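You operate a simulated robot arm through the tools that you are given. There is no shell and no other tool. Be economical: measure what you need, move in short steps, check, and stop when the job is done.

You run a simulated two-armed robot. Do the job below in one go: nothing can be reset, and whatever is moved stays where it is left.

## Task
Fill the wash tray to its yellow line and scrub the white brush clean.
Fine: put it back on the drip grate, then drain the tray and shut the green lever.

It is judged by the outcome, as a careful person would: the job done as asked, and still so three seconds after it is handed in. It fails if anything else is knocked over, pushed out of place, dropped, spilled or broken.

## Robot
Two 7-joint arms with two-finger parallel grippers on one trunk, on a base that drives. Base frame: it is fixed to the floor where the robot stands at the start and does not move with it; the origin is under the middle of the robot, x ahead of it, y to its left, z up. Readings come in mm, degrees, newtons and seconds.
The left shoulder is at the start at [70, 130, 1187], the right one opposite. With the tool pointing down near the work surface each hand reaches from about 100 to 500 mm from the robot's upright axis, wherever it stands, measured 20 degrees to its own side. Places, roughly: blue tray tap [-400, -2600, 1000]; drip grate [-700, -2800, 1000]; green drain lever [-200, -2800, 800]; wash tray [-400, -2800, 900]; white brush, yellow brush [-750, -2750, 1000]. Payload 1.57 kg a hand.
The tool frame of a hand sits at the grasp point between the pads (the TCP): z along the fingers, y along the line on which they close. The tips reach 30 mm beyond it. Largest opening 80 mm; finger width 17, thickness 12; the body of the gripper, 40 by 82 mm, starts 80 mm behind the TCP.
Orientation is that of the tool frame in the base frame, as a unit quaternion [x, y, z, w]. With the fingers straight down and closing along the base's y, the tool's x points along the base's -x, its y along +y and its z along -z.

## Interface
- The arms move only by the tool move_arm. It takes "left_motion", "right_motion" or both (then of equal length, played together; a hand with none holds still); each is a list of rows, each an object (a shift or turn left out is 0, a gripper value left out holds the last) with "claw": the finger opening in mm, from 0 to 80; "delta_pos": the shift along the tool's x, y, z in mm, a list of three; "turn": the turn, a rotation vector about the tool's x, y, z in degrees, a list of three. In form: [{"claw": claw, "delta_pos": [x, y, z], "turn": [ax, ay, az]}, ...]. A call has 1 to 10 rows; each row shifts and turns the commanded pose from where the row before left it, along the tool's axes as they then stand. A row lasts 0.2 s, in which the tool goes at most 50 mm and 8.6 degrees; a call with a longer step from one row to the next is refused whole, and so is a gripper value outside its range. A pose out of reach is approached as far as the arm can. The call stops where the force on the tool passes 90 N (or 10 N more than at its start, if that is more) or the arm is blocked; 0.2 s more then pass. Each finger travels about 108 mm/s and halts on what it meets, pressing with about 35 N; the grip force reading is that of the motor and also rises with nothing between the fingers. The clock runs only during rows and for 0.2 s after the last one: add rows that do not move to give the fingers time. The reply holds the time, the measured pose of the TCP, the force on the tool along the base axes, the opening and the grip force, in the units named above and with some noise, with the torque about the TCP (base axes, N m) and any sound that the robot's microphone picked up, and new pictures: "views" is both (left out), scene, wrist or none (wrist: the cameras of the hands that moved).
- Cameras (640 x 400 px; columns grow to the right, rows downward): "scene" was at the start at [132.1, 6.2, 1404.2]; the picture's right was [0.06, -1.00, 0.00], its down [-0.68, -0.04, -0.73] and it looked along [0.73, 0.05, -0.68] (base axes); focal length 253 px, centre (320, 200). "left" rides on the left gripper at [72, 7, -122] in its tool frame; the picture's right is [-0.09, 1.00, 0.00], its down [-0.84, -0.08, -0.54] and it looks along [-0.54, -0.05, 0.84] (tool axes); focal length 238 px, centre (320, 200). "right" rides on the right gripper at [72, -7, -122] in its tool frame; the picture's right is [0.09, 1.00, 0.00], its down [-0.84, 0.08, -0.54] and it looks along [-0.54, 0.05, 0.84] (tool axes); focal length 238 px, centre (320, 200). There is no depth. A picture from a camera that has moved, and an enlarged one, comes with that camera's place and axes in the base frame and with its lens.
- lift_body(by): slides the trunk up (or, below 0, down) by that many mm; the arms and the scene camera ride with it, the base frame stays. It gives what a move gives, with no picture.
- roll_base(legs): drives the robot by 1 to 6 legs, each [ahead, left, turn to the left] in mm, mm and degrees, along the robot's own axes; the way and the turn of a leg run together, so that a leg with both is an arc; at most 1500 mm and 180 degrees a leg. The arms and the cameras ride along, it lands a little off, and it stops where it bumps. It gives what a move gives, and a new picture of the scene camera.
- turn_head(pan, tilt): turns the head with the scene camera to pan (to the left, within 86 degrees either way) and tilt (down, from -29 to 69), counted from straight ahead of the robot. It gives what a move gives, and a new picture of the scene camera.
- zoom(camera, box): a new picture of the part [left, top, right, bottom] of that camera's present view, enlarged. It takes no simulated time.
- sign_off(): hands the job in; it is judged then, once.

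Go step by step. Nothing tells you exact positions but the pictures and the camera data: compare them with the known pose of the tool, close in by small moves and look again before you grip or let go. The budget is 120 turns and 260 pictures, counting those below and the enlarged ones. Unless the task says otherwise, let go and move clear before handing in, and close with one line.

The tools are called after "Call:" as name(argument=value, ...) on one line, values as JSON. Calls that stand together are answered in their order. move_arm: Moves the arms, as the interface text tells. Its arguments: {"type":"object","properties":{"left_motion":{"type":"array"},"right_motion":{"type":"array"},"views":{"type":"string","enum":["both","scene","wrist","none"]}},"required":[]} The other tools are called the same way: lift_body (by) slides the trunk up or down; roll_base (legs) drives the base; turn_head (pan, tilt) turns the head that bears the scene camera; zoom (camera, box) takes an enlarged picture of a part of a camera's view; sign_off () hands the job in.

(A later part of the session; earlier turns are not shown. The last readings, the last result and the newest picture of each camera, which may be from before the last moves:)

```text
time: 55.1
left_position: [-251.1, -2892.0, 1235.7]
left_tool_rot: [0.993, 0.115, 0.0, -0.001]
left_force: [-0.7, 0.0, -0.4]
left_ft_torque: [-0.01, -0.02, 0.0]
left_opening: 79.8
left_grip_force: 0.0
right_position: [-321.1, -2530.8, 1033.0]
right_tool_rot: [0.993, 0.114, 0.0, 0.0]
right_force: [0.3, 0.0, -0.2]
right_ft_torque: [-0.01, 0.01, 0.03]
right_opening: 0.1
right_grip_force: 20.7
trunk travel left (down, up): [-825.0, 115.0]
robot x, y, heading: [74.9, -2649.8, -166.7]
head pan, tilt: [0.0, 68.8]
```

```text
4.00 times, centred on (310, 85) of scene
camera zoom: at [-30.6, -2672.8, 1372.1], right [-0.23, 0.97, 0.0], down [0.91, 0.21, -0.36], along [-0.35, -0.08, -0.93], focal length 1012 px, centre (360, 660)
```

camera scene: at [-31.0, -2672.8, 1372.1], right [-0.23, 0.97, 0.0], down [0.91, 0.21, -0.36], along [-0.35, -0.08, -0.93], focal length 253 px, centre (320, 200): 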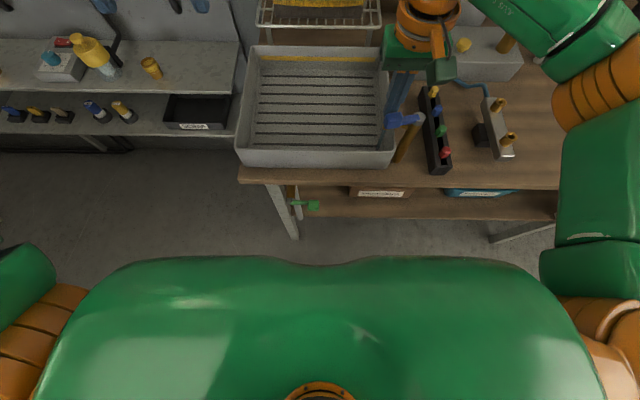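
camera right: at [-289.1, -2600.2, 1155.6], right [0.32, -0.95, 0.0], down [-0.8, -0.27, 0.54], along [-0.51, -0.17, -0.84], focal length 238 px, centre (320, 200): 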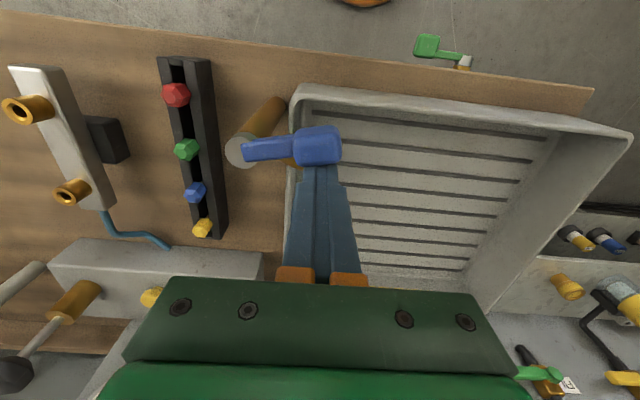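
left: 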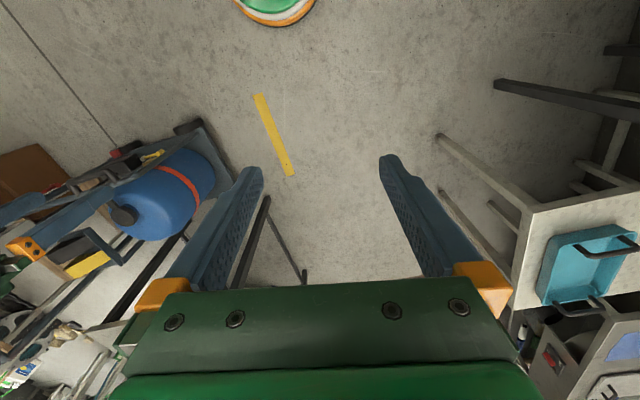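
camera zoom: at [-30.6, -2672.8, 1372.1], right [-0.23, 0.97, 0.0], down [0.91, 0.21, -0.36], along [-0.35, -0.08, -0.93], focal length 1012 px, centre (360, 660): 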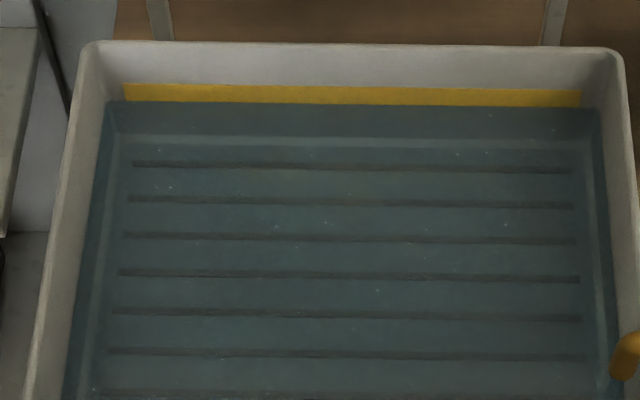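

Call:
move_arm(right_motion=[{}, {}, {}, {}, {}, {}, {}, {}, {}, {}], views="none")

Call:
move_arm(right_motion=[{}, {}, {"delta_pos": [7, 25, 0]}, {"delta_pos": [-1.7, 19, 0]}, {"delta_pos": [-8.8, 17.4, 0]}, {"delta_pos": [-10.5, 10.6, 0]}, {"delta_pos": [-12.5, 7, 0]}, {"delta_pos": [-2, 0, 0]}, {}], views="none")

Call:
zoom(camera="scene", box=[230, 35, 390, 135])

Call:
zoom(camera="scene", box=[340, 60, 500, 160])

```text
time: 57.3
left_position: [-251.3, -2891.5, 1237.2]
left_tool_rot: [0.993, 0.116, 0.0, -0.001]
left_force: [-0.2, 0.0, -0.8]
left_ft_torque: [0.01, 0.0, -0.02]
left_opening: 80.1
left_grip_force: 0.0
right_position: [-320.1, -2530.5, 1034.2]
right_tool_rot: [0.993, 0.115, 0.001, 0.0]
right_force: [0.1, 0.6, -0.4]
right_ft_torque: [-0.03, -0.02, 0.01]
right_opening: 0.0
right_grip_force: 20.8
trunk travel left (down, up): [-825.0, 115.0]
robot x, y, heading: [73.2, -2647.0, -166.7]
head pan, tilt: [0.0, 68.8]
```

```text
time: 59.3
left_position: [-251.6, -2890.6, 1236.9]
left_tool_rot: [0.993, 0.115, 0.001, -0.001]
left_force: [0.2, 0.6, 0.2]
left_ft_torque: [0.0, -0.02, -0.04]
left_opening: 79.8
left_grip_force: 0.1
right_position: [-330.2, -2614.4, 1034.6]
right_tool_rot: [0.993, 0.116, 0.0, 0.0]
right_force: [-0.1, 0.2, 0.0]
right_ft_torque: [0.02, 0.0, 0.02]
right_opening: 0.0
right_grip_force: 20.8
trunk travel left (down, up): [-825.0, 115.0]
robot x, y, heading: [73.5, -2649.1, -167.0]
head pan, tilt: [0.0, 68.8]
```

```text
4.00 times, centred on (310, 85) of scene
camera zoom: at [-30.6, -2672.7, 1372.1], right [-0.23, 0.97, 0.0], down [0.91, 0.21, -0.36], along [-0.35, -0.08, -0.93], focal length 1012 px, centre (360, 660)
```

zoom: 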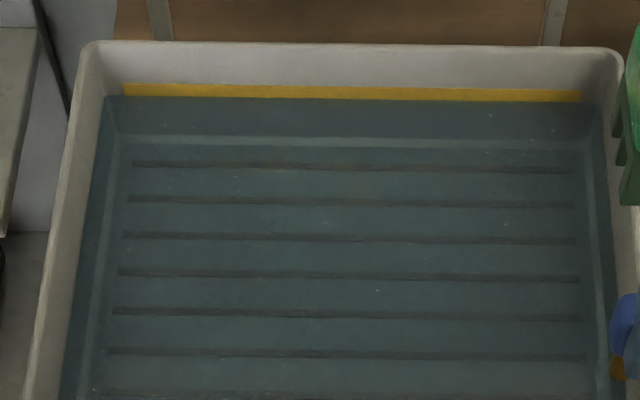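

```text
4.00 times, centred on (420, 110) of scene
camera zoom: at [-30.6, -2672.7, 1372.1], right [-0.23, 0.97, 0.0], down [0.91, 0.21, -0.36], along [-0.35, -0.08, -0.93], focal length 1012 px, centre (-80, 560)
```

zoom: 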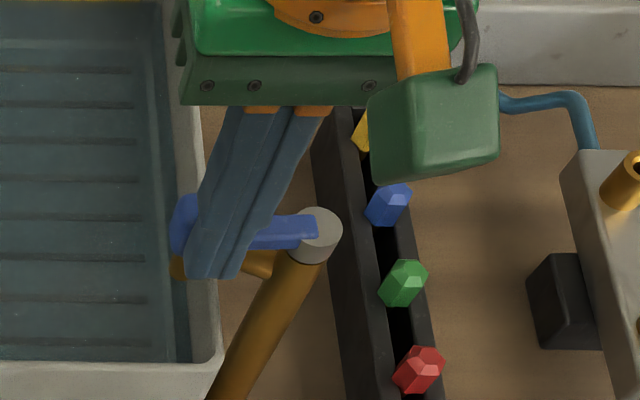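

Call:
move_arm(right_motion=[{"delta_pos": [-3, 0, 0]}, {"delta_pos": [3, 0, 0]}, {"delta_pos": [15, 0, -10]}, {"delta_pos": [0, 0, -45]}, {"delta_pos": [0, 0, -40]}, {"delta_pos": [0, -30, 0]}, {}], views="wrist")

Call:
zoom(camera="scene", box=[230, 35, 350, 110])

Call:
zoom(camera="scene", box=[340, 60, 500, 160])

```text
time: 60.9
left_position: [-251.5, -2890.4, 1236.0]
left_tool_rot: [0.993, 0.116, 0.001, -0.001]
left_force: [1.0, 0.1, 0.3]
left_ft_torque: [-0.01, 0.01, 0.0]
left_opening: 79.7
left_grip_force: 0.0
right_position: [-322.8, -2581.0, 1129.8]
right_tool_rot: [0.993, 0.114, 0.0, 0.0]
right_force: [-1.1, 1.0, -0.6]
right_ft_torque: [0.02, -0.03, 0.02]
right_opening: 0.0
right_grip_force: 21.7
trunk travel left (down, up): [-825.0, 115.0]
robot x, y, heading: [72.0, -2647.9, -167.0]
head pan, tilt: [0.0, 68.8]
camera right: at [-254.1, -2558.0, 1250.2], right [0.32, -0.95, 0.0], down [-0.8, -0.27, 0.54], along [-0.51, -0.17, -0.84], focal length 238 px, centre (320, 200)
```

right: 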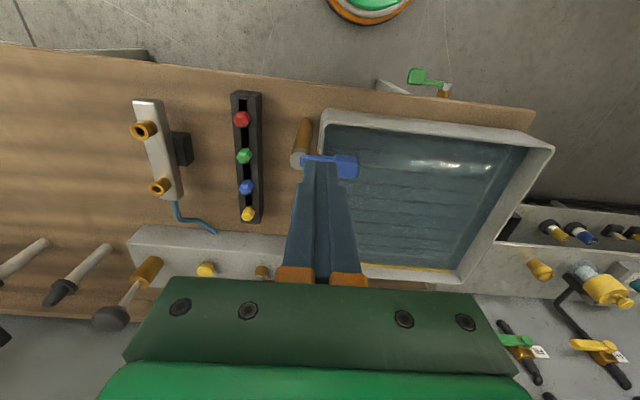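

```text
5.33 times, centred on (290, 72) of scene
camera zoom: at [-30.9, -2672.5, 1372.1], right [-0.23, 0.97, 0.0], down [0.91, 0.21, -0.36], along [-0.35, -0.08, -0.93], focal length 1349 px, centre (480, 880)
```

zoom: 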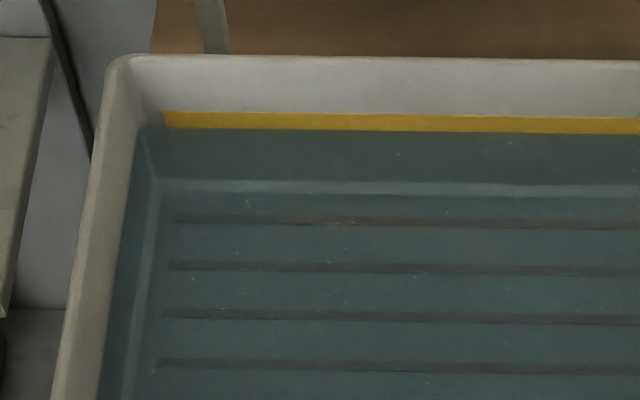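

```text
4.00 times, centred on (420, 110) of scene
camera zoom: at [-30.9, -2672.5, 1372.1], right [-0.23, 0.97, 0.0], down [0.91, 0.21, -0.36], along [-0.35, -0.08, -0.93], focal length 1012 px, centre (-80, 560)
```

zoom: 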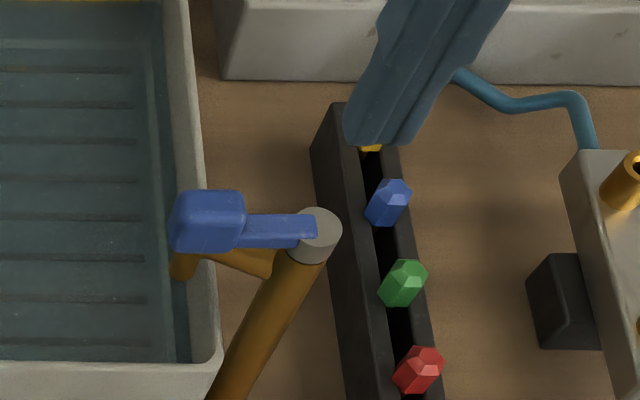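

The tap is shut again and the water sits mid-way up the yellow band. Now I move up to the bench a little, with both hands high, to get the white brush within reach.

Call:
move_arm(right_motion=[{"delta_pos": [20, -20, -20]}, {"delta_pos": [20, -20, -20]}, {"delta_pos": [20, -20, -20]}, {}], views="none")

Call:
roll_base(legs=[[80, 0, 0]])

Call:
turn_head(pan=0, tilt=36)

Call:
zoom(camera="scene", box=[240, 150, 400, 250])

```text
time: 61.9
left_position: [-251.2, -2891.4, 1237.9]
left_tool_rot: [0.993, 0.115, 0.001, -0.001]
left_force: [0.5, 0.1, -0.2]
left_ft_torque: [-0.05, -0.01, 0.06]
left_opening: 79.9
left_grip_force: 0.1
right_position: [-278.5, -2509.5, 1188.7]
right_tool_rot: [0.993, 0.115, 0.0, 0.0]
right_force: [0.0, 0.5, -0.1]
right_ft_torque: [0.02, -0.03, -0.01]
right_opening: 0.1
right_grip_force: 21.3
trunk travel left (down, up): [-825.0, 115.0]
robot x, y, heading: [75.4, -2652.4, -166.8]
head pan, tilt: [0.0, 68.8]
```

```text
time: 63.0
left_position: [-321.1, -2906.4, 1239.3]
left_tool_rot: [0.993, 0.116, -0.003, 0.0]
left_force: [0.4, 0.8, -1.1]
left_ft_torque: [0.01, 0.07, -0.01]
left_opening: 79.8
left_grip_force: 0.0
right_position: [-347.8, -2526.1, 1192.1]
right_tool_rot: [0.993, 0.115, -0.004, 0.001]
right_force: [-0.4, 1.2, 0.5]
right_ft_torque: [-0.02, 0.05, 0.01]
right_opening: 0.0
right_grip_force: 21.4
trunk travel left (down, up): [-825.0, 115.0]
robot x, y, heading: [-3.2, -2665.8, -166.6]
head pan, tilt: [0.0, 68.8]
camera scene: at [-100.1, -2689.0, 1372.8], right [-0.23, 0.97, 0.0], down [0.91, 0.21, -0.37], along [-0.36, -0.08, -0.93], focal length 253 px, centre (320, 200)
```

scene: 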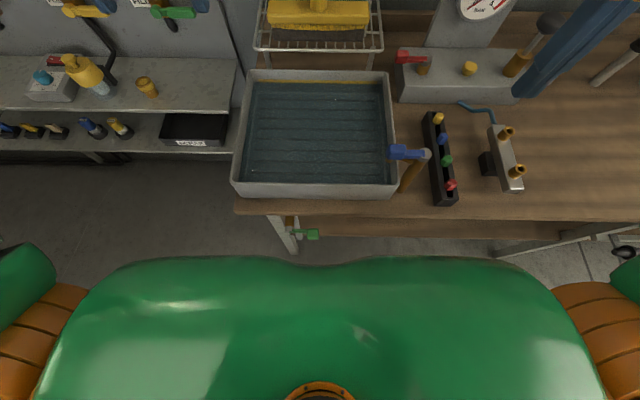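

```text
time: 64.0
left_position: [-329.8, -2909.9, 1235.9]
left_tool_rot: [0.993, 0.116, 0.0, -0.001]
left_force: [-0.5, 0.8, 0.3]
left_ft_torque: [-0.03, -0.01, 0.01]
left_opening: 80.0
left_grip_force: 0.2
right_position: [-356.0, -2528.3, 1190.2]
right_tool_rot: [0.993, 0.115, 0.0, 0.0]
right_force: [0.1, 0.2, 0.4]
right_ft_torque: [0.03, 0.01, -0.01]
right_opening: 0.0
right_grip_force: 21.6
trunk travel left (down, up): [-825.0, 115.0]
robot x, y, heading: [-8.4, -2667.5, -167.2]
head pan, tilt: [0.0, 36.0]
camera scene: at [-139.9, -2698.4, 1414.1], right [-0.23, 0.97, 0.0], down [0.57, 0.13, -0.81], along [-0.79, -0.18, -0.59], focal length 253 px, centre (320, 200)
```

scene: 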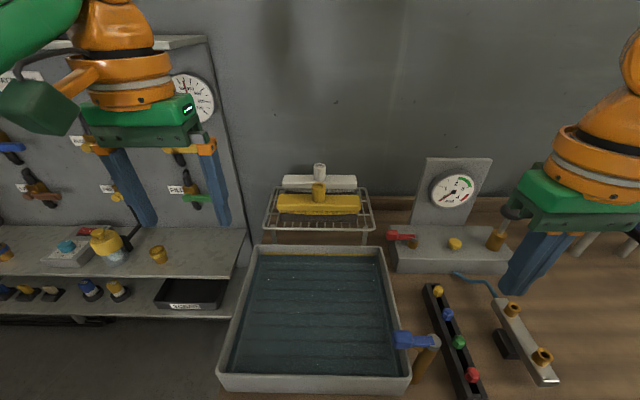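

```text
4.00 times, centred on (320, 200) of scene
camera zoom: at [-139.9, -2698.4, 1414.1], right [-0.23, 0.97, 0.0], down [0.57, 0.13, -0.81], along [-0.79, -0.18, -0.59], focal length 1012 px, centre (320, 200)
```

zoom: 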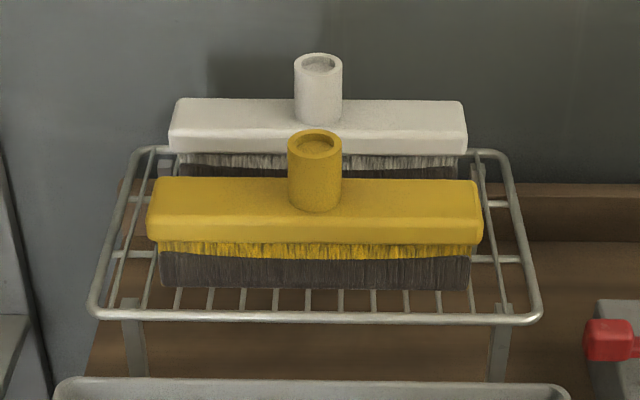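

The base got there without a bump; white socket is straight ahead about 810 mm from my axis. I pitch the left hand forward 40° and bring it to my centre line.

Call:
move_arm(left_motion=[{"turn": [0, -8, 0], "delta_pos": [0, -30, 0]}, {"turn": [0, -8, 0], "delta_pos": [0, -30, 0]}, {"turn": [0, -8, 0], "delta_pos": [0, -30, 0]}, {"turn": [0, -8, 0], "delta_pos": [0, -30, 0]}, {"turn": [0, -8, 0], "delta_pos": [0, -30, 0]}, {"delta_pos": [-23, 0, 19]}, {"delta_pos": [-23, 0, 19]}, {"delta_pos": [-23, 0, 19]}, {}])

```text
time: 66.0
left_position: [-451.2, -2784.1, 1238.1]
left_tool_rot: [0.933, 0.109, -0.34, 0.039]
left_force: [0.4, -0.3, 0.2]
left_ft_torque: [-0.01, -0.06, -0.02]
left_opening: 79.8
left_grip_force: 0.0
right_position: [-355.9, -2527.3, 1188.2]
right_tool_rot: [0.993, 0.115, -0.001, 0.001]
right_force: [0.4, 0.7, -0.8]
right_ft_torque: [-0.01, 0.02, -0.01]
right_opening: 0.1
right_grip_force: 21.6
trunk travel left (down, up): [-825.0, 115.0]
robot x, y, heading: [-3.7, -2669.0, -166.8]
head pan, tilt: [0.0, 36.0]
camera scene: at [-138.6, -2698.1, 1414.3], right [-0.23, 0.97, 0.0], down [0.57, 0.13, -0.81], along [-0.79, -0.18, -0.59], focal length 253 px, centre (320, 200)
camera left: at [-320.0, -2758.1, 1285.0], right [0.16, -0.99, 0.06], down [-0.3, 0.01, 0.95], along [-0.94, -0.17, -0.3], focal length 238 px, centre (320, 200)
```

scene: 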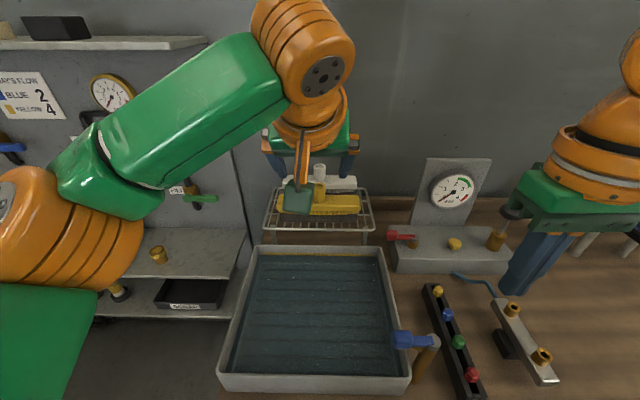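
left: 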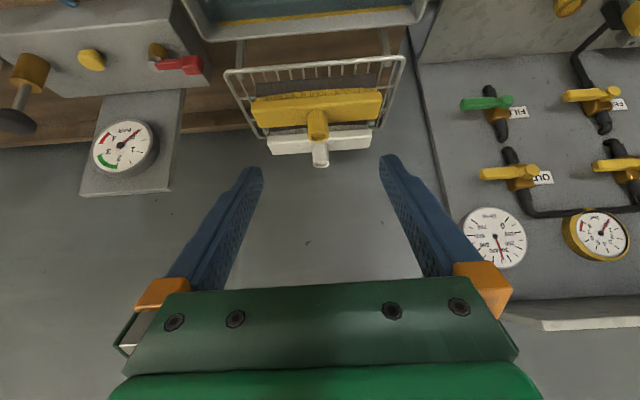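

Call:
zoom(camera="left", box=[220, 30, 420, 180])

Call:
move_arm(left_motion=[{"delta_pos": [-23, -15, 19]}, {"delta_pos": [-23, -14, 19]}, {"delta_pos": [-23, 0, 19]}, {"delta_pos": [-23, 0, 19]}, {}])

Call:
zoom(camera="left", box=[220, 30, 420, 180])

```text
2.67 times, centred on (320, 105) of left
camera zoom: at [-320.0, -2758.1, 1285.0], right [0.16, -0.99, 0.06], down [-0.3, 0.01, 0.95], along [-0.94, -0.17, -0.3], focal length 636 px, centre (320, 453)
```

zoom: 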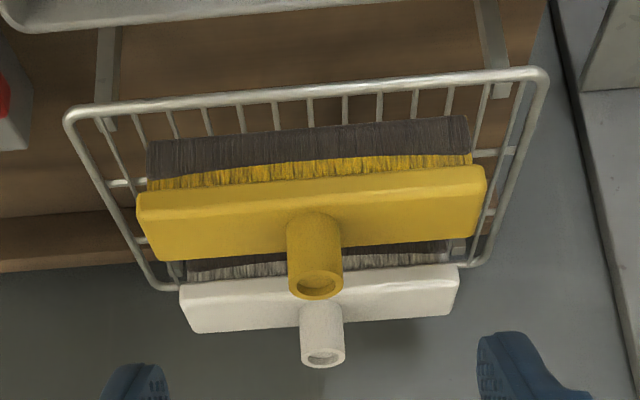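

```text
time: 67.2
left_position: [-515.7, -2779.9, 1228.1]
left_tool_rot: [0.934, 0.109, -0.339, 0.04]
left_force: [0.6, 0.6, 0.3]
left_ft_torque: [-0.03, 0.03, 0.02]
left_opening: 79.9
left_grip_force: 0.1
left hand out of reach, approached as far as the arm can: row 2, 3, 4
right_position: [-356.8, -2527.3, 1188.9]
right_tool_rot: [0.993, 0.115, 0.0, 0.0]
right_force: [-0.3, 0.2, 0.5]
right_ft_torque: [-0.01, -0.02, -0.03]
right_opening: 0.0
right_grip_force: 21.1
trunk travel left (down, up): [-825.0, 115.0]
robot x, y, heading: [-2.1, -2663.5, -166.9]
head pan, tilt: [0.0, 36.0]
camera scene: at [-139.0, -2697.1, 1414.3], right [-0.23, 0.97, 0.0], down [0.57, 0.13, -0.81], along [-0.79, -0.19, -0.59], focal length 253 px, centre (320, 200)
camera left: at [-384.2, -2754.3, 1276.0], right [0.16, -0.99, 0.06], down [-0.3, 0.01, 0.95], along [-0.94, -0.17, -0.3], focal length 238 px, centre (320, 200)
```

scene: 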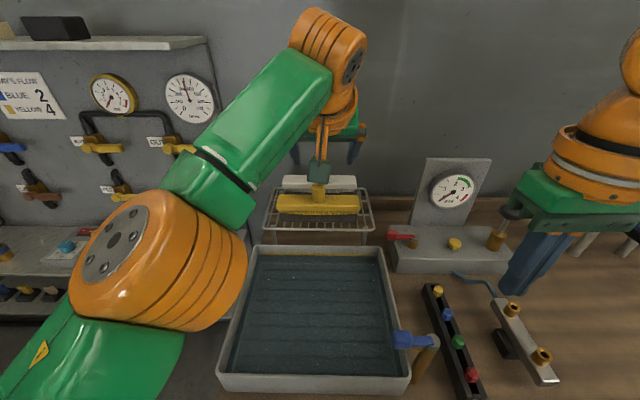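
left: 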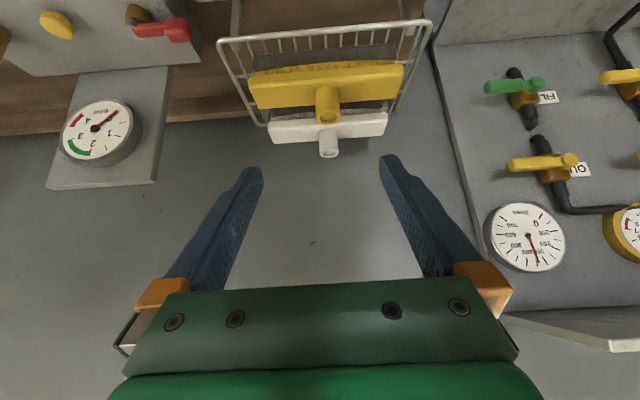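

```text
2.67 times, centred on (320, 105) of left
camera zoom: at [-384.2, -2754.3, 1276.0], right [0.16, -0.99, 0.06], down [-0.3, 0.01, 0.95], along [-0.94, -0.17, -0.3], focal length 636 px, centre (320, 453)
```

zoom: 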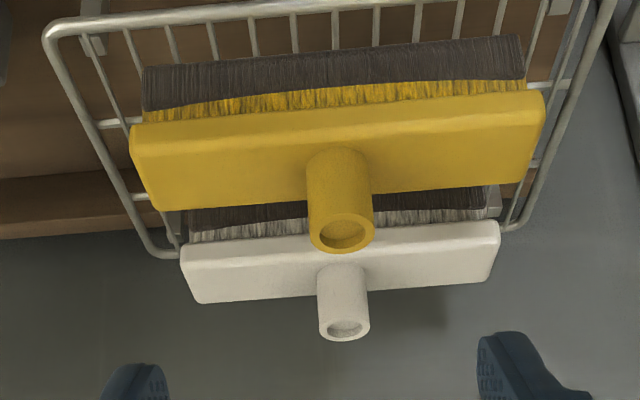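

The left arm tops out well short of the brush, so the base must go closer, partly under the bench if it fits. I tilt the right hand so its camera looks back at my own base and the bench edge.

Call:
move_arm(right_motion=[{"turn": [0, 8, 0]}, {"turn": [0, 8, 0]}, {"turn": [0, 8, 0]}, {"turn": [0, 8, 0]}, {"turn": [0, 8, 0]}, {"turn": [0, 8, 0]}, {"turn": [0, 8, 0]}, {"turn": [0, 8, 0]}, {}], views="wrist")

```text
time: 69.2
left_position: [-514.9, -2778.7, 1228.0]
left_tool_rot: [0.934, 0.109, -0.338, 0.039]
left_force: [-0.5, 0.3, 0.8]
left_ft_torque: [-0.03, 0.0, 0.0]
left_opening: 80.2
left_grip_force: 0.1
right_position: [-248.6, -2551.8, 1118.2]
right_tool_rot: [0.842, 0.098, 0.527, -0.061]
right_force: [0.0, -0.1, 0.5]
right_ft_torque: [0.0, 0.01, -0.03]
right_opening: 0.2
right_grip_force: 21.7
right hand out of reach, approached as far as the arm can: row 3, 4, 5, 6, 7, 8
trunk travel left (down, up): [-825.0, 115.0]
robot x, y, heading: [-3.2, -2667.9, -166.9]
head pan, tilt: [0.0, 36.0]
camera right: at [-325.8, -2562.7, 1236.7], right [0.27, -0.96, 0.08], down [-0.81, -0.27, -0.52], along [0.52, 0.07, -0.85], focal length 238 px, centre (320, 200)
```

right: 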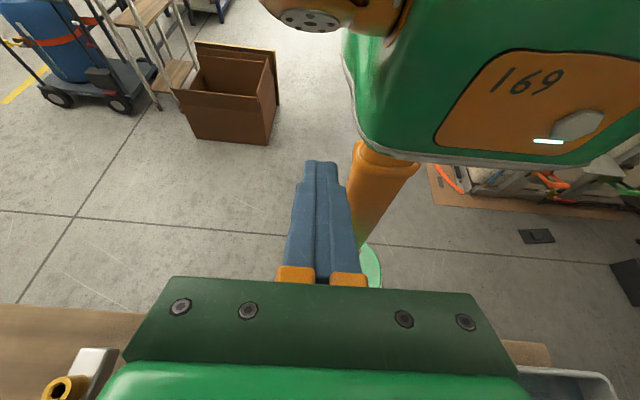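

My column is slim and the base is a thin floor disc, so I can slip under the bench if I keep right of its left leg. I stow the hands higher and nearer, then shift right and ahead.

Call:
move_arm(right_motion=[{"turn": [0, -8, 0]}, {"turn": [0, -8, 0]}, {"turn": [0, -8, 0]}, {"turn": [0, -8, 0]}, {"turn": [0, -8, 0]}, {"turn": [0, -8, 0]}, {"turn": [0, -8, 0]}, {"turn": [0, -8, 0]}, {"delta_pos": [40, 0, -25]}, {"delta_pos": [40, 0, -25]}], left_motion=[{"delta_pos": [30, 0, -25]}, {"delta_pos": [30, 0, -25]}, {"delta_pos": [30, 0, -25]}, {"delta_pos": [30, 0, -25]}, {}, {}, {}, {}, {}, {}], views="none")

Call:
roll_base(legs=[[0, -160, 0]])

Call:
turn_head(pan=0, tilt=69)

```text
time: 71.4
left_position: [-362.9, -2745.0, 1228.1]
left_tool_rot: [0.933, 0.11, -0.34, 0.039]
left_force: [0.0, 0.1, 0.1]
left_ft_torque: [-0.04, 0.04, -0.04]
left_opening: 79.9
left_grip_force: 0.0
right_position: [-167.8, -2534.5, 1169.7]
right_tool_rot: [0.993, 0.115, -0.002, -0.002]
right_force: [-5.2, -3.7, -2.4]
right_ft_torque: [0.08, -0.1, 0.05]
right_opening: 0.2
right_grip_force: 21.2
trunk travel left (down, up): [-825.0, 115.0]
robot x, y, heading: [-6.8, -2668.5, -166.6]
head pan, tilt: [0.0, 36.0]
```

```text
time: 72.8
left_position: [-398.7, -2593.6, 1227.7]
left_tool_rot: [0.933, 0.11, -0.339, 0.037]
left_force: [-0.5, 1.2, 0.2]
left_ft_torque: [0.02, 0.0, -0.02]
left_opening: 80.0
left_grip_force: 0.1
right_position: [-205.6, -2383.2, 1171.0]
right_tool_rot: [0.993, 0.116, 0.0, -0.002]
right_force: [0.0, -0.7, 0.0]
right_ft_torque: [0.05, 0.03, -0.01]
right_opening: 0.0
right_grip_force: 20.9
trunk travel left (down, up): [-825.0, 115.0]
robot x, y, heading: [-37.2, -2512.8, -166.9]
head pan, tilt: [0.0, 36.0]
camera scene: at [-174.4, -2547.2, 1414.3], right [-0.23, 0.97, 0.0], down [0.57, 0.14, -0.81], along [-0.79, -0.18, -0.59], focal length 253 px, centre (320, 200)
```

scene: 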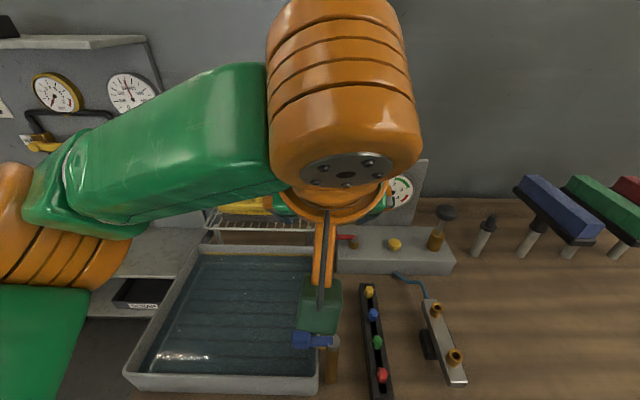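

```text
time: 73.8
left_position: [-399.8, -2590.2, 1227.3]
left_tool_rot: [0.933, 0.11, -0.339, 0.039]
left_force: [-0.8, 0.1, 0.0]
left_ft_torque: [-0.02, 0.0, 0.01]
left_opening: 79.6
left_grip_force: 0.1
right_position: [-205.3, -2378.4, 1170.3]
right_tool_rot: [0.993, 0.116, 0.0, 0.0]
right_force: [-0.1, -0.1, 0.0]
right_ft_torque: [-0.01, -0.02, -0.02]
right_opening: 0.0
right_grip_force: 21.0
trunk travel left (down, up): [-825.0, 115.0]
robot x, y, heading: [-39.6, -2512.0, -166.5]
head pan, tilt: [0.0, 68.8]
camera scene: at [-144.8, -2535.5, 1372.2], right [-0.23, 0.97, 0.0], down [0.91, 0.21, -0.36], along [-0.35, -0.08, -0.93], focal length 253 px, centre (320, 200)
```

scene: 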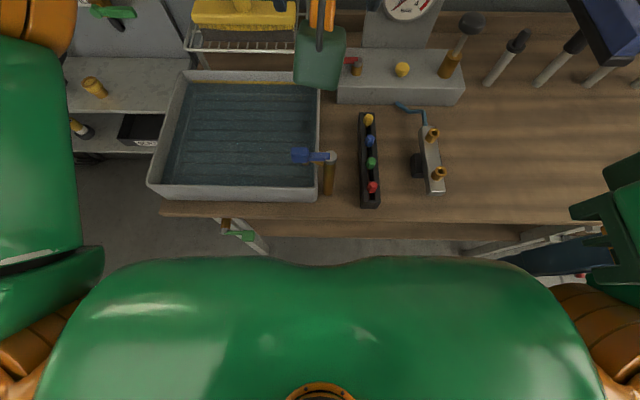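

Call:
roll_base(legs=[[100, 0, 0]])

Call:
roll_base(legs=[[40, 0, -25]])

Call:
turn_head(pan=30, tilt=45)

Call:
zoom(camera="left", box=[0, 0, 640, 400])

```text
time: 74.9
left_position: [-491.7, -2611.8, 1229.2]
left_tool_rot: [0.933, 0.11, -0.341, 0.04]
left_force: [0.1, 0.4, 1.1]
left_ft_torque: [0.02, 0.0, 0.03]
left_opening: 79.9
left_grip_force: 0.1
right_position: [-298.9, -2402.8, 1169.2]
right_tool_rot: [0.993, 0.116, -0.003, 0.001]
right_force: [0.1, -0.6, 0.7]
right_ft_torque: [0.01, 0.0, -0.05]
right_opening: 0.2
right_grip_force: 21.3
trunk travel left (down, up): [-825.0, 115.0]
robot x, y, heading: [-139.4, -2534.0, -166.9]
head pan, tilt: [0.0, 68.8]
camera scene: at [-235.6, -2557.2, 1372.6], right [-0.23, 0.97, 0.0], down [0.91, 0.21, -0.37], along [-0.36, -0.08, -0.93], focal length 253 px, centre (320, 200)
```

scene: 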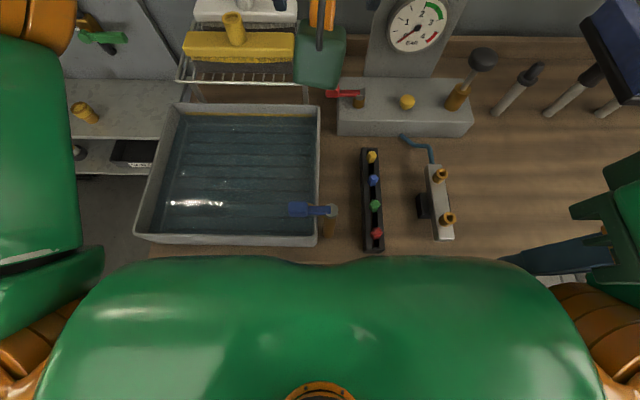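

```text
time: 76.6
left_position: [-534.6, -2455.7, 1227.6]
left_tool_rot: [0.935, -0.094, -0.341, -0.035]
left_force: [-0.4, -0.7, 0.8]
left_ft_torque: [-0.01, 0.0, 0.04]
left_opening: 79.9
left_grip_force: 0.1
right_position: [-271.2, -2346.3, 1168.9]
right_tool_rot: [0.995, -0.101, 0.0, 0.0]
right_force: [0.1, -0.6, 0.7]
right_ft_torque: [-0.01, -0.01, 0.0]
right_opening: 0.1
right_grip_force: 21.3
trunk travel left (down, up): [-825.0, 115.0]
robot x, y, heading: [-178.4, -2537.2, 168.4]
head pan, tilt: [0.0, 68.8]
camera scene: at [-280.9, -2514.0, 1372.2], right [0.2, 0.98, 0.0], down [0.91, -0.19, -0.36], along [-0.35, 0.07, -0.93], focal length 253 px, centre (320, 200)
```

scene: 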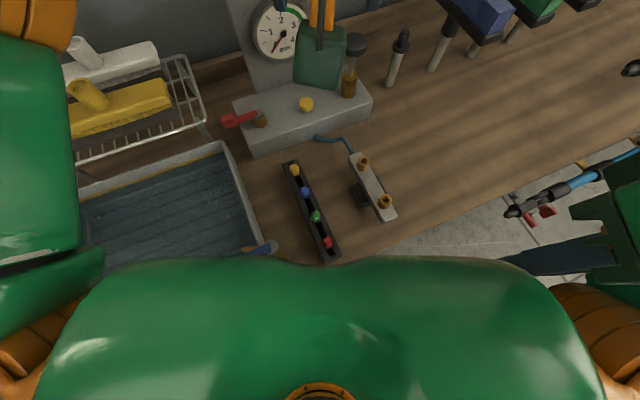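

```text
time: 77.6
left_position: [-534.8, -2454.7, 1227.5]
left_tool_rot: [0.935, -0.095, -0.34, -0.035]
left_force: [-0.2, 0.2, 0.3]
left_ft_torque: [-0.02, 0.03, 0.01]
left_opening: 80.0
left_grip_force: 0.0
right_position: [-271.6, -2345.9, 1169.4]
right_tool_rot: [0.995, -0.101, 0.0, 0.0]
right_force: [-0.9, -0.6, -1.0]
right_ft_torque: [0.01, 0.0, -0.01]
right_opening: 0.2
right_grip_force: 20.8
trunk travel left (down, up): [-825.0, 115.0]
robot x, y, heading: [-178.8, -2536.4, 168.4]
head pan, tilt: [30.0, 45.0]
camera scene: at [-303.5, -2549.9, 1400.9], right [-0.31, 0.95, 0.0], down [0.67, 0.22, -0.71], along [-0.67, -0.22, -0.71], focal length 253 px, centre (320, 200)
```

scene: 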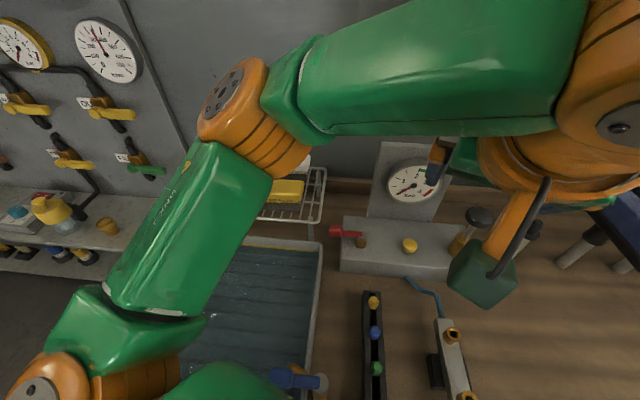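

```text
1.00 times, centred on (320, 200) of left (not enlarged: the box is as wide or as high as the picture)
camera zoom: at [-406.1, -2486.4, 1275.0], right [-0.27, -0.96, 0.06], down [-0.27, 0.13, 0.95], along [-0.92, 0.24, -0.3], focal length 238 px, centre (320, 200)
```

zoom: 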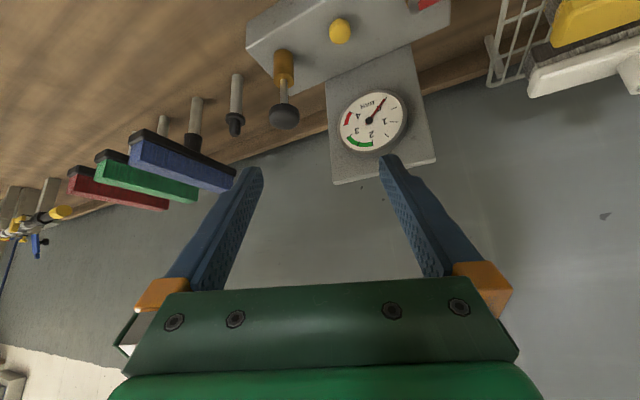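

The white socket top triangulates consistently to about (-747, -2840, 1071), yellow to (-657, -2819, 1069). I swing the left hand to the left and square it to the bench, staying high.

Call:
move_arm(left_motion=[{"turn": [-5.27, 0, -6.28], "delta_pos": [0, 45, 0]}, {"turn": [-5.27, 0, -6.28], "delta_pos": [0, 45, 0]}, {"turn": [-5.27, 0, -6.28], "delta_pos": [0, 45, 0]}, {"delta_pos": [0, 45, 0]}, {"delta_pos": [0, 45, 0]}, {"delta_pos": [0, 45, 0]}, {"delta_pos": [0, 30, 0]}, {}])

```text
time: 79.4
left_position: [-505.5, -2748.8, 1226.1]
left_tool_rot: [0.934, 0.106, -0.339, 0.039]
left_force: [0.0, 0.4, -0.3]
left_ft_torque: [-0.04, -0.02, 0.01]
left_opening: 80.1
left_grip_force: 0.1
right_position: [-270.8, -2345.9, 1169.6]
right_tool_rot: [0.995, -0.102, 0.0, 0.0]
right_force: [-0.6, 0.2, -0.6]
right_ft_torque: [0.0, 0.01, 0.0]
right_opening: 0.1
right_grip_force: 21.5
trunk travel left (down, up): [-825.0, 115.0]
robot x, y, heading: [-176.6, -2536.9, 168.5]
head pan, tilt: [30.0, 45.0]
camera scene: at [-303.9, -2549.8, 1401.0], right [-0.31, 0.95, 0.0], down [0.67, 0.22, -0.71], along [-0.67, -0.22, -0.71], focal length 253 px, centre (320, 200)
camera left: at [-374.6, -2723.9, 1274.3], right [0.16, -0.99, 0.06], down [-0.3, 0.01, 0.95], along [-0.94, -0.17, -0.3], focal length 238 px, centre (320, 200)
```

scene: 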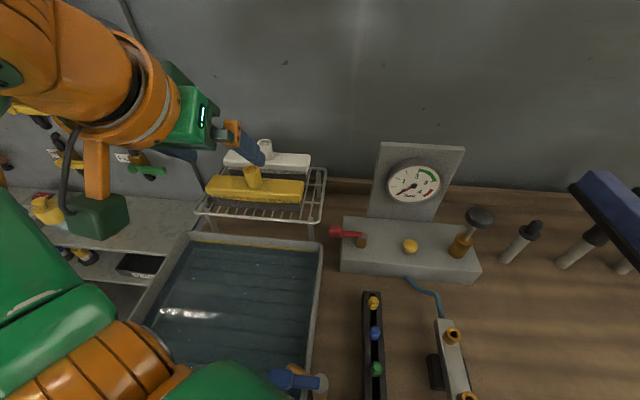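
left: 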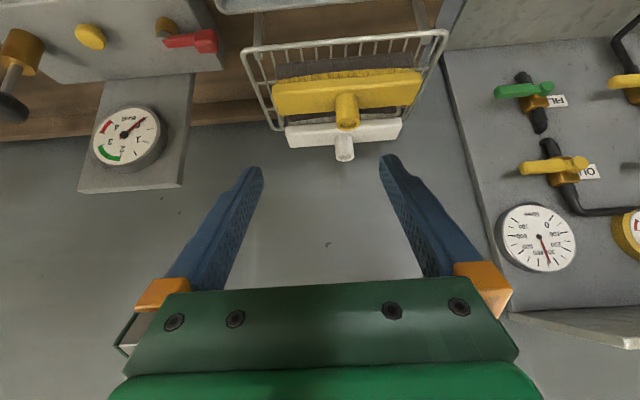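

Call:
move_arm(left_motion=[{"delta_pos": [-33, 8.5, 27.6]}, {"delta_pos": [-33, 8.5, 27.6]}, {"delta_pos": [-33, 8.5, 27.6]}, {"delta_pos": [-33, 8.5, 27.6]}, {}])

```text
time: 80.6
left_position: [-667.6, -2819.7, 1226.0]
left_tool_rot: [0.934, 0.107, -0.339, 0.037]
left_force: [0.7, -0.1, -0.2]
left_ft_torque: [-0.01, 0.0, -0.01]
left_opening: 79.9
left_grip_force: 0.1
right_position: [-270.2, -2345.2, 1170.4]
right_tool_rot: [0.995, -0.101, -0.001, 0.0]
right_force: [-0.9, 0.5, 0.1]
right_ft_torque: [-0.04, 0.02, 0.02]
right_opening: 0.0
right_grip_force: 21.5
trunk travel left (down, up): [-825.0, 115.0]
robot x, y, heading: [-177.2, -2534.4, 168.2]
head pan, tilt: [30.0, 45.0]
camera scene: at [-303.4, -2550.3, 1401.0], right [-0.31, 0.95, 0.0], down [0.67, 0.22, -0.71], along [-0.67, -0.22, -0.71], focal length 253 px, centre (320, 200)
camera left: at [-535.6, -2795.7, 1274.2], right [0.16, -0.99, 0.06], down [-0.3, 0.01, 0.95], along [-0.94, -0.17, -0.3], focal length 238 px, centre (320, 200)
```

scene: 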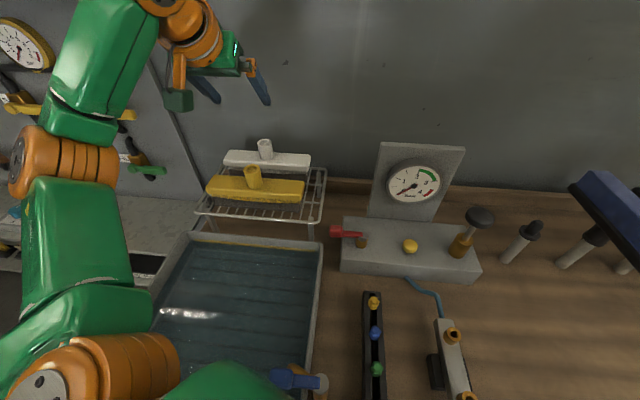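
left: 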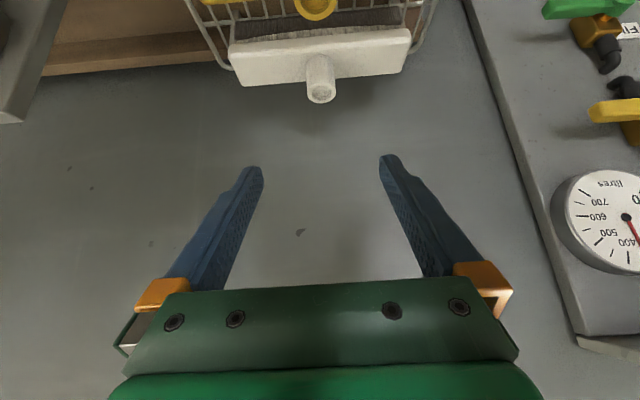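

Call:
move_arm(left_motion=[{"delta_pos": [-22.5, 1.2, 18.9]}, {"delta_pos": [-22.5, 1.2, 18.9]}, {"delta_pos": [-22.5, 1.2, 18.9]}, {"delta_pos": [25.7, 0, 30.6]}, {"delta_pos": [25.7, 0, 30.6]}, {}])

```text
time: 82.0
left_position: [-750.6, -2844.7, 1146.2]
left_tool_rot: [0.934, 0.108, -0.34, 0.039]
left_force: [-0.7, 0.0, 0.2]
left_ft_torque: [-0.01, 0.05, 0.01]
left_opening: 79.9
left_grip_force: 0.0
right_position: [-270.3, -2344.8, 1169.2]
right_tool_rot: [0.995, -0.102, 0.0, 0.0]
right_force: [-1.0, -1.2, -0.2]
right_ft_torque: [0.02, -0.02, 0.02]
right_opening: 0.2
right_grip_force: 21.3
trunk travel left (down, up): [-825.0, 115.0]
robot x, y, heading: [-172.2, -2534.5, 168.0]
head pan, tilt: [30.0, 45.0]
camera scene: at [-303.3, -2549.4, 1401.0], right [-0.31, 0.95, 0.0], down [0.67, 0.22, -0.71], along [-0.67, -0.22, -0.71], focal length 253 px, centre (320, 200)
camera left: at [-619.8, -2818.9, 1194.3], right [0.16, -0.99, 0.06], down [-0.3, 0.01, 0.95], along [-0.94, -0.17, -0.3], focal length 238 px, centre (320, 200)
```

scene: 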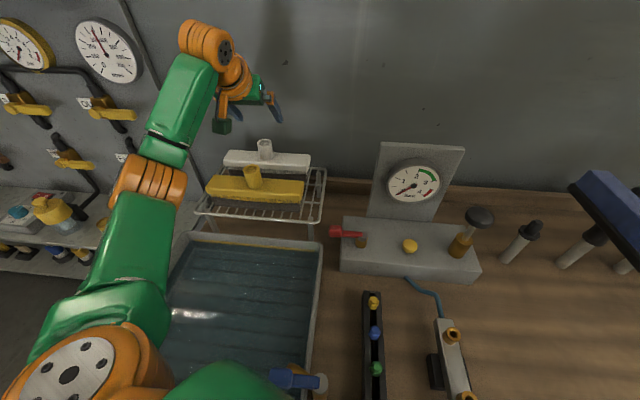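
left: 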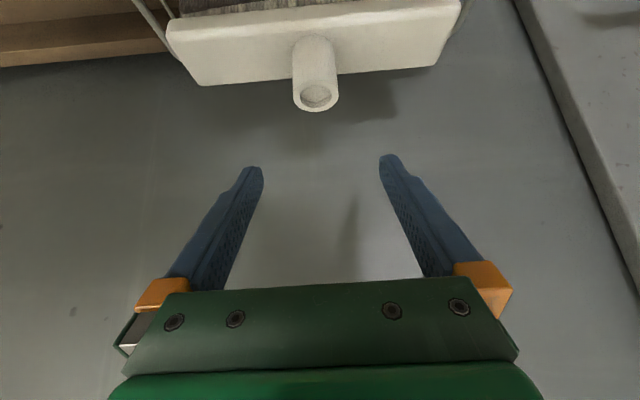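

Call:
move_arm(left_motion=[{"delta_pos": [-5.4, -1.5, 4.5]}, {"delta_pos": [19.3, 0, 23]}, {"delta_pos": [19.3, 0, 23]}, {}])

Call:
zoom(camera="scene", box=[180, 60, 340, 220])

```text
time: 83.0
left_position: [-757.6, -2845.5, 1086.2]
left_tool_rot: [0.934, 0.106, -0.339, 0.038]
left_force: [-0.3, -0.3, -0.2]
left_ft_torque: [-0.02, 0.01, 0.02]
left_opening: 79.9
left_grip_force: 0.0
right_position: [-271.5, -2345.0, 1170.4]
right_tool_rot: [0.995, -0.101, -0.001, 0.0]
right_force: [-0.1, -0.3, 0.2]
right_ft_torque: [0.01, 0.0, -0.05]
right_opening: 0.0
right_grip_force: 20.8
trunk travel left (down, up): [-825.0, 115.0]
robot x, y, heading: [-176.2, -2531.9, 168.5]
head pan, tilt: [30.0, 45.0]
camera scene: at [-303.6, -2550.0, 1401.0], right [-0.31, 0.95, 0.0], down [0.67, 0.22, -0.71], along [-0.67, -0.22, -0.71], focal length 253 px, centre (320, 200)
camera left: at [-626.3, -2819.3, 1134.3], right [0.16, -0.99, 0.06], down [-0.3, 0.01, 0.95], along [-0.94, -0.17, -0.3], focal length 238 px, centre (320, 200)
```

scene: 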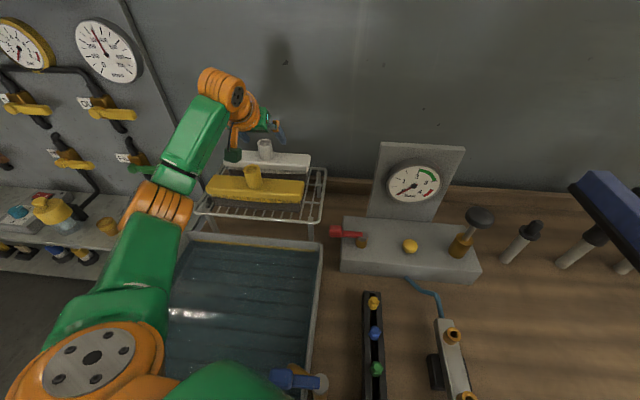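
left: 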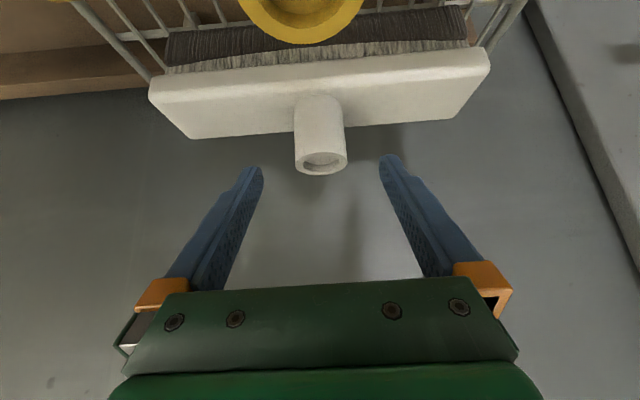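

```text
2.50 times, centred on (260, 140) of scene
camera zoom: at [-303.6, -2550.0, 1401.0], right [-0.31, 0.95, 0.0], down [0.67, 0.22, -0.71], along [-0.67, -0.22, -0.71], focal length 632 px, centre (470, 350)
```

zoom: 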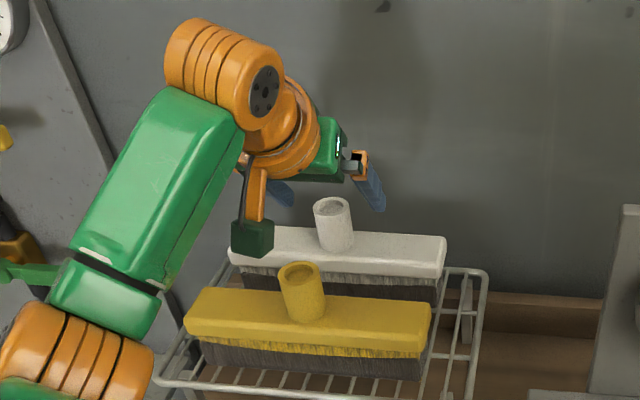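

Call:
move_arm(left_motion=[{"delta_pos": [9.6, 0, 11.5]}, {"delta_pos": [9.6, 0, 11.5]}, {}])

Call:
zoom(camera="scene", box=[180, 60, 340, 220])

```text
time: 83.8
left_position: [-756.8, -2843.5, 1056.9]
left_tool_rot: [0.934, 0.107, -0.339, 0.038]
left_force: [-0.1, -1.1, 0.1]
left_ft_torque: [0.02, 0.01, -0.02]
left_opening: 79.8
left_grip_force: 0.1
right_position: [-271.8, -2345.3, 1169.3]
right_tool_rot: [0.995, -0.101, 0.0, 0.0]
right_force: [-0.8, -0.1, -0.3]
right_ft_torque: [0.0, 0.01, 0.01]
right_opening: 0.1
right_grip_force: 21.1
trunk travel left (down, up): [-825.0, 115.0]
robot x, y, heading: [-174.2, -2537.0, 168.3]
head pan, tilt: [30.0, 45.0]
camera scene: at [-303.5, -2550.1, 1401.0], right [-0.31, 0.95, 0.0], down [0.67, 0.22, -0.71], along [-0.67, -0.22, -0.71], focal length 253 px, centre (320, 200)
camera left: at [-626.8, -2819.0, 1104.4], right [0.16, -0.99, 0.06], down [-0.3, 0.01, 0.95], along [-0.94, -0.17, -0.3], focal length 238 px, centre (320, 200)
```

scene: 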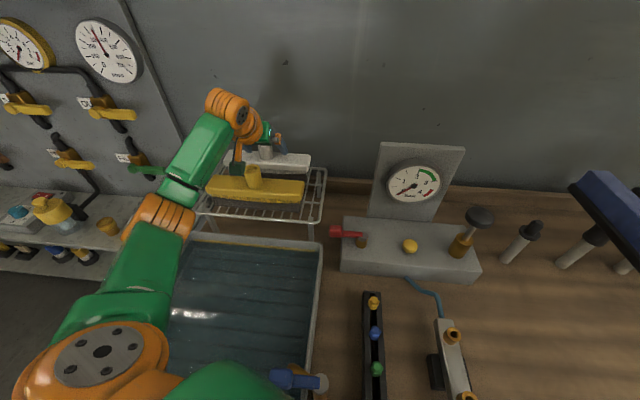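
left: 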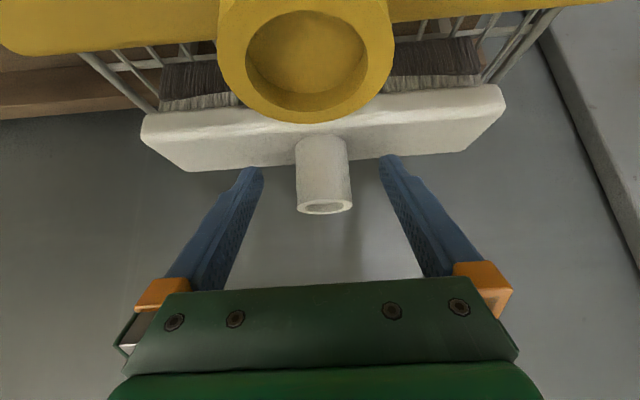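

```text
2.50 times, centred on (260, 140) of scene
camera zoom: at [-303.5, -2550.1, 1401.0], right [-0.31, 0.95, 0.0], down [0.67, 0.22, -0.71], along [-0.67, -0.22, -0.71], focal length 632 px, centre (470, 350)
```

zoom: 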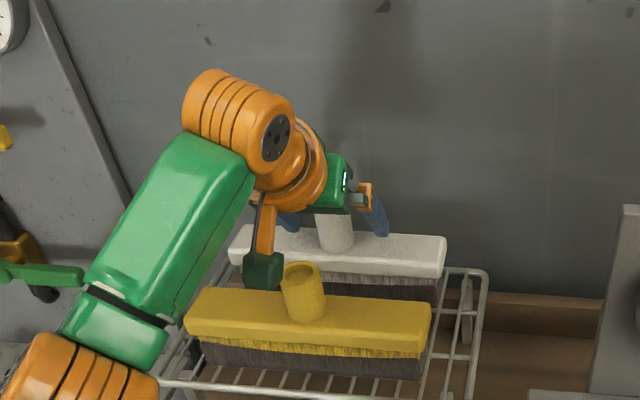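

The socket stands centred between the fingers with no contact on the yellow brush. I close on it and then lift it straight up a bit.

Call:
move_arm(left_motion=[{"claw": 10}, {}, {}, {}], views="none")

Call:
lift_body(by=40)

Call:
zoom(camera="left", box=[0, 0, 640, 400])

Call:
zoom(camera="scene", box=[180, 60, 340, 220])

```text
time: 84.8
left_position: [-757.6, -2844.3, 1057.3]
left_tool_rot: [0.934, 0.107, -0.339, 0.039]
left_force: [0.3, -0.3, 2.1]
left_ft_torque: [-0.49, -0.22, 0.07]
left_opening: 33.9
left_grip_force: 35.4
right_position: [-269.6, -2344.6, 1169.9]
right_tool_rot: [0.995, -0.101, -0.001, 0.0]
right_force: [-0.7, 0.8, -0.3]
right_ft_torque: [0.0, 0.01, 0.02]
right_opening: 0.0
right_grip_force: 21.4
trunk travel left (down, up): [-825.0, 115.0]
robot x, y, heading: [-175.9, -2534.3, 168.4]
head pan, tilt: [30.0, 45.0]
```

```text
time: 85.6
left_position: [-758.1, -2843.9, 1097.3]
left_tool_rot: [0.934, 0.106, -0.339, 0.038]
left_force: [0.0, 0.5, 1.2]
left_ft_torque: [0.01, -0.01, 0.01]
left_opening: 10.0
left_grip_force: 0.1
right_position: [-271.0, -2345.9, 1210.5]
right_tool_rot: [0.995, -0.101, 0.0, 0.0]
right_force: [-0.6, 0.3, 0.2]
right_ft_torque: [-0.03, -0.01, 0.04]
right_opening: 0.3
right_grip_force: 21.1
trunk travel left (down, up): [-865.0, 75.0]
robot x, y, heading: [-173.0, -2530.8, 168.5]
head pan, tilt: [30.0, 45.0]
```

```text
1.00 times, centred on (320, 200) of left (not enlarged: the box is as wide or as high as the picture)
camera zoom: at [-627.0, -2819.1, 1144.6], right [0.16, -0.99, 0.06], down [-0.3, 0.01, 0.95], along [-0.94, -0.17, -0.3], focal length 238 px, centre (320, 200)
```

zoom: 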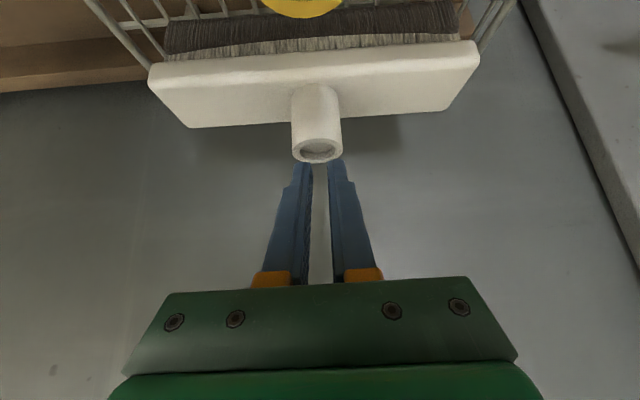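

```text
2.50 times, centred on (260, 140) of scene
camera zoom: at [-303.6, -2550.3, 1441.1], right [-0.31, 0.95, 0.0], down [0.67, 0.22, -0.71], along [-0.67, -0.22, -0.71], focal length 632 px, centre (470, 350)
```

zoom: 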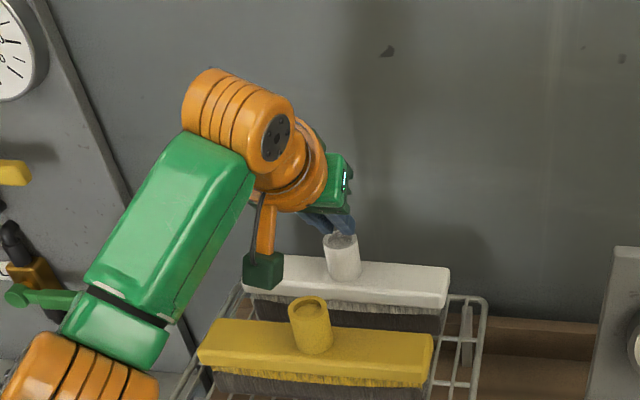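

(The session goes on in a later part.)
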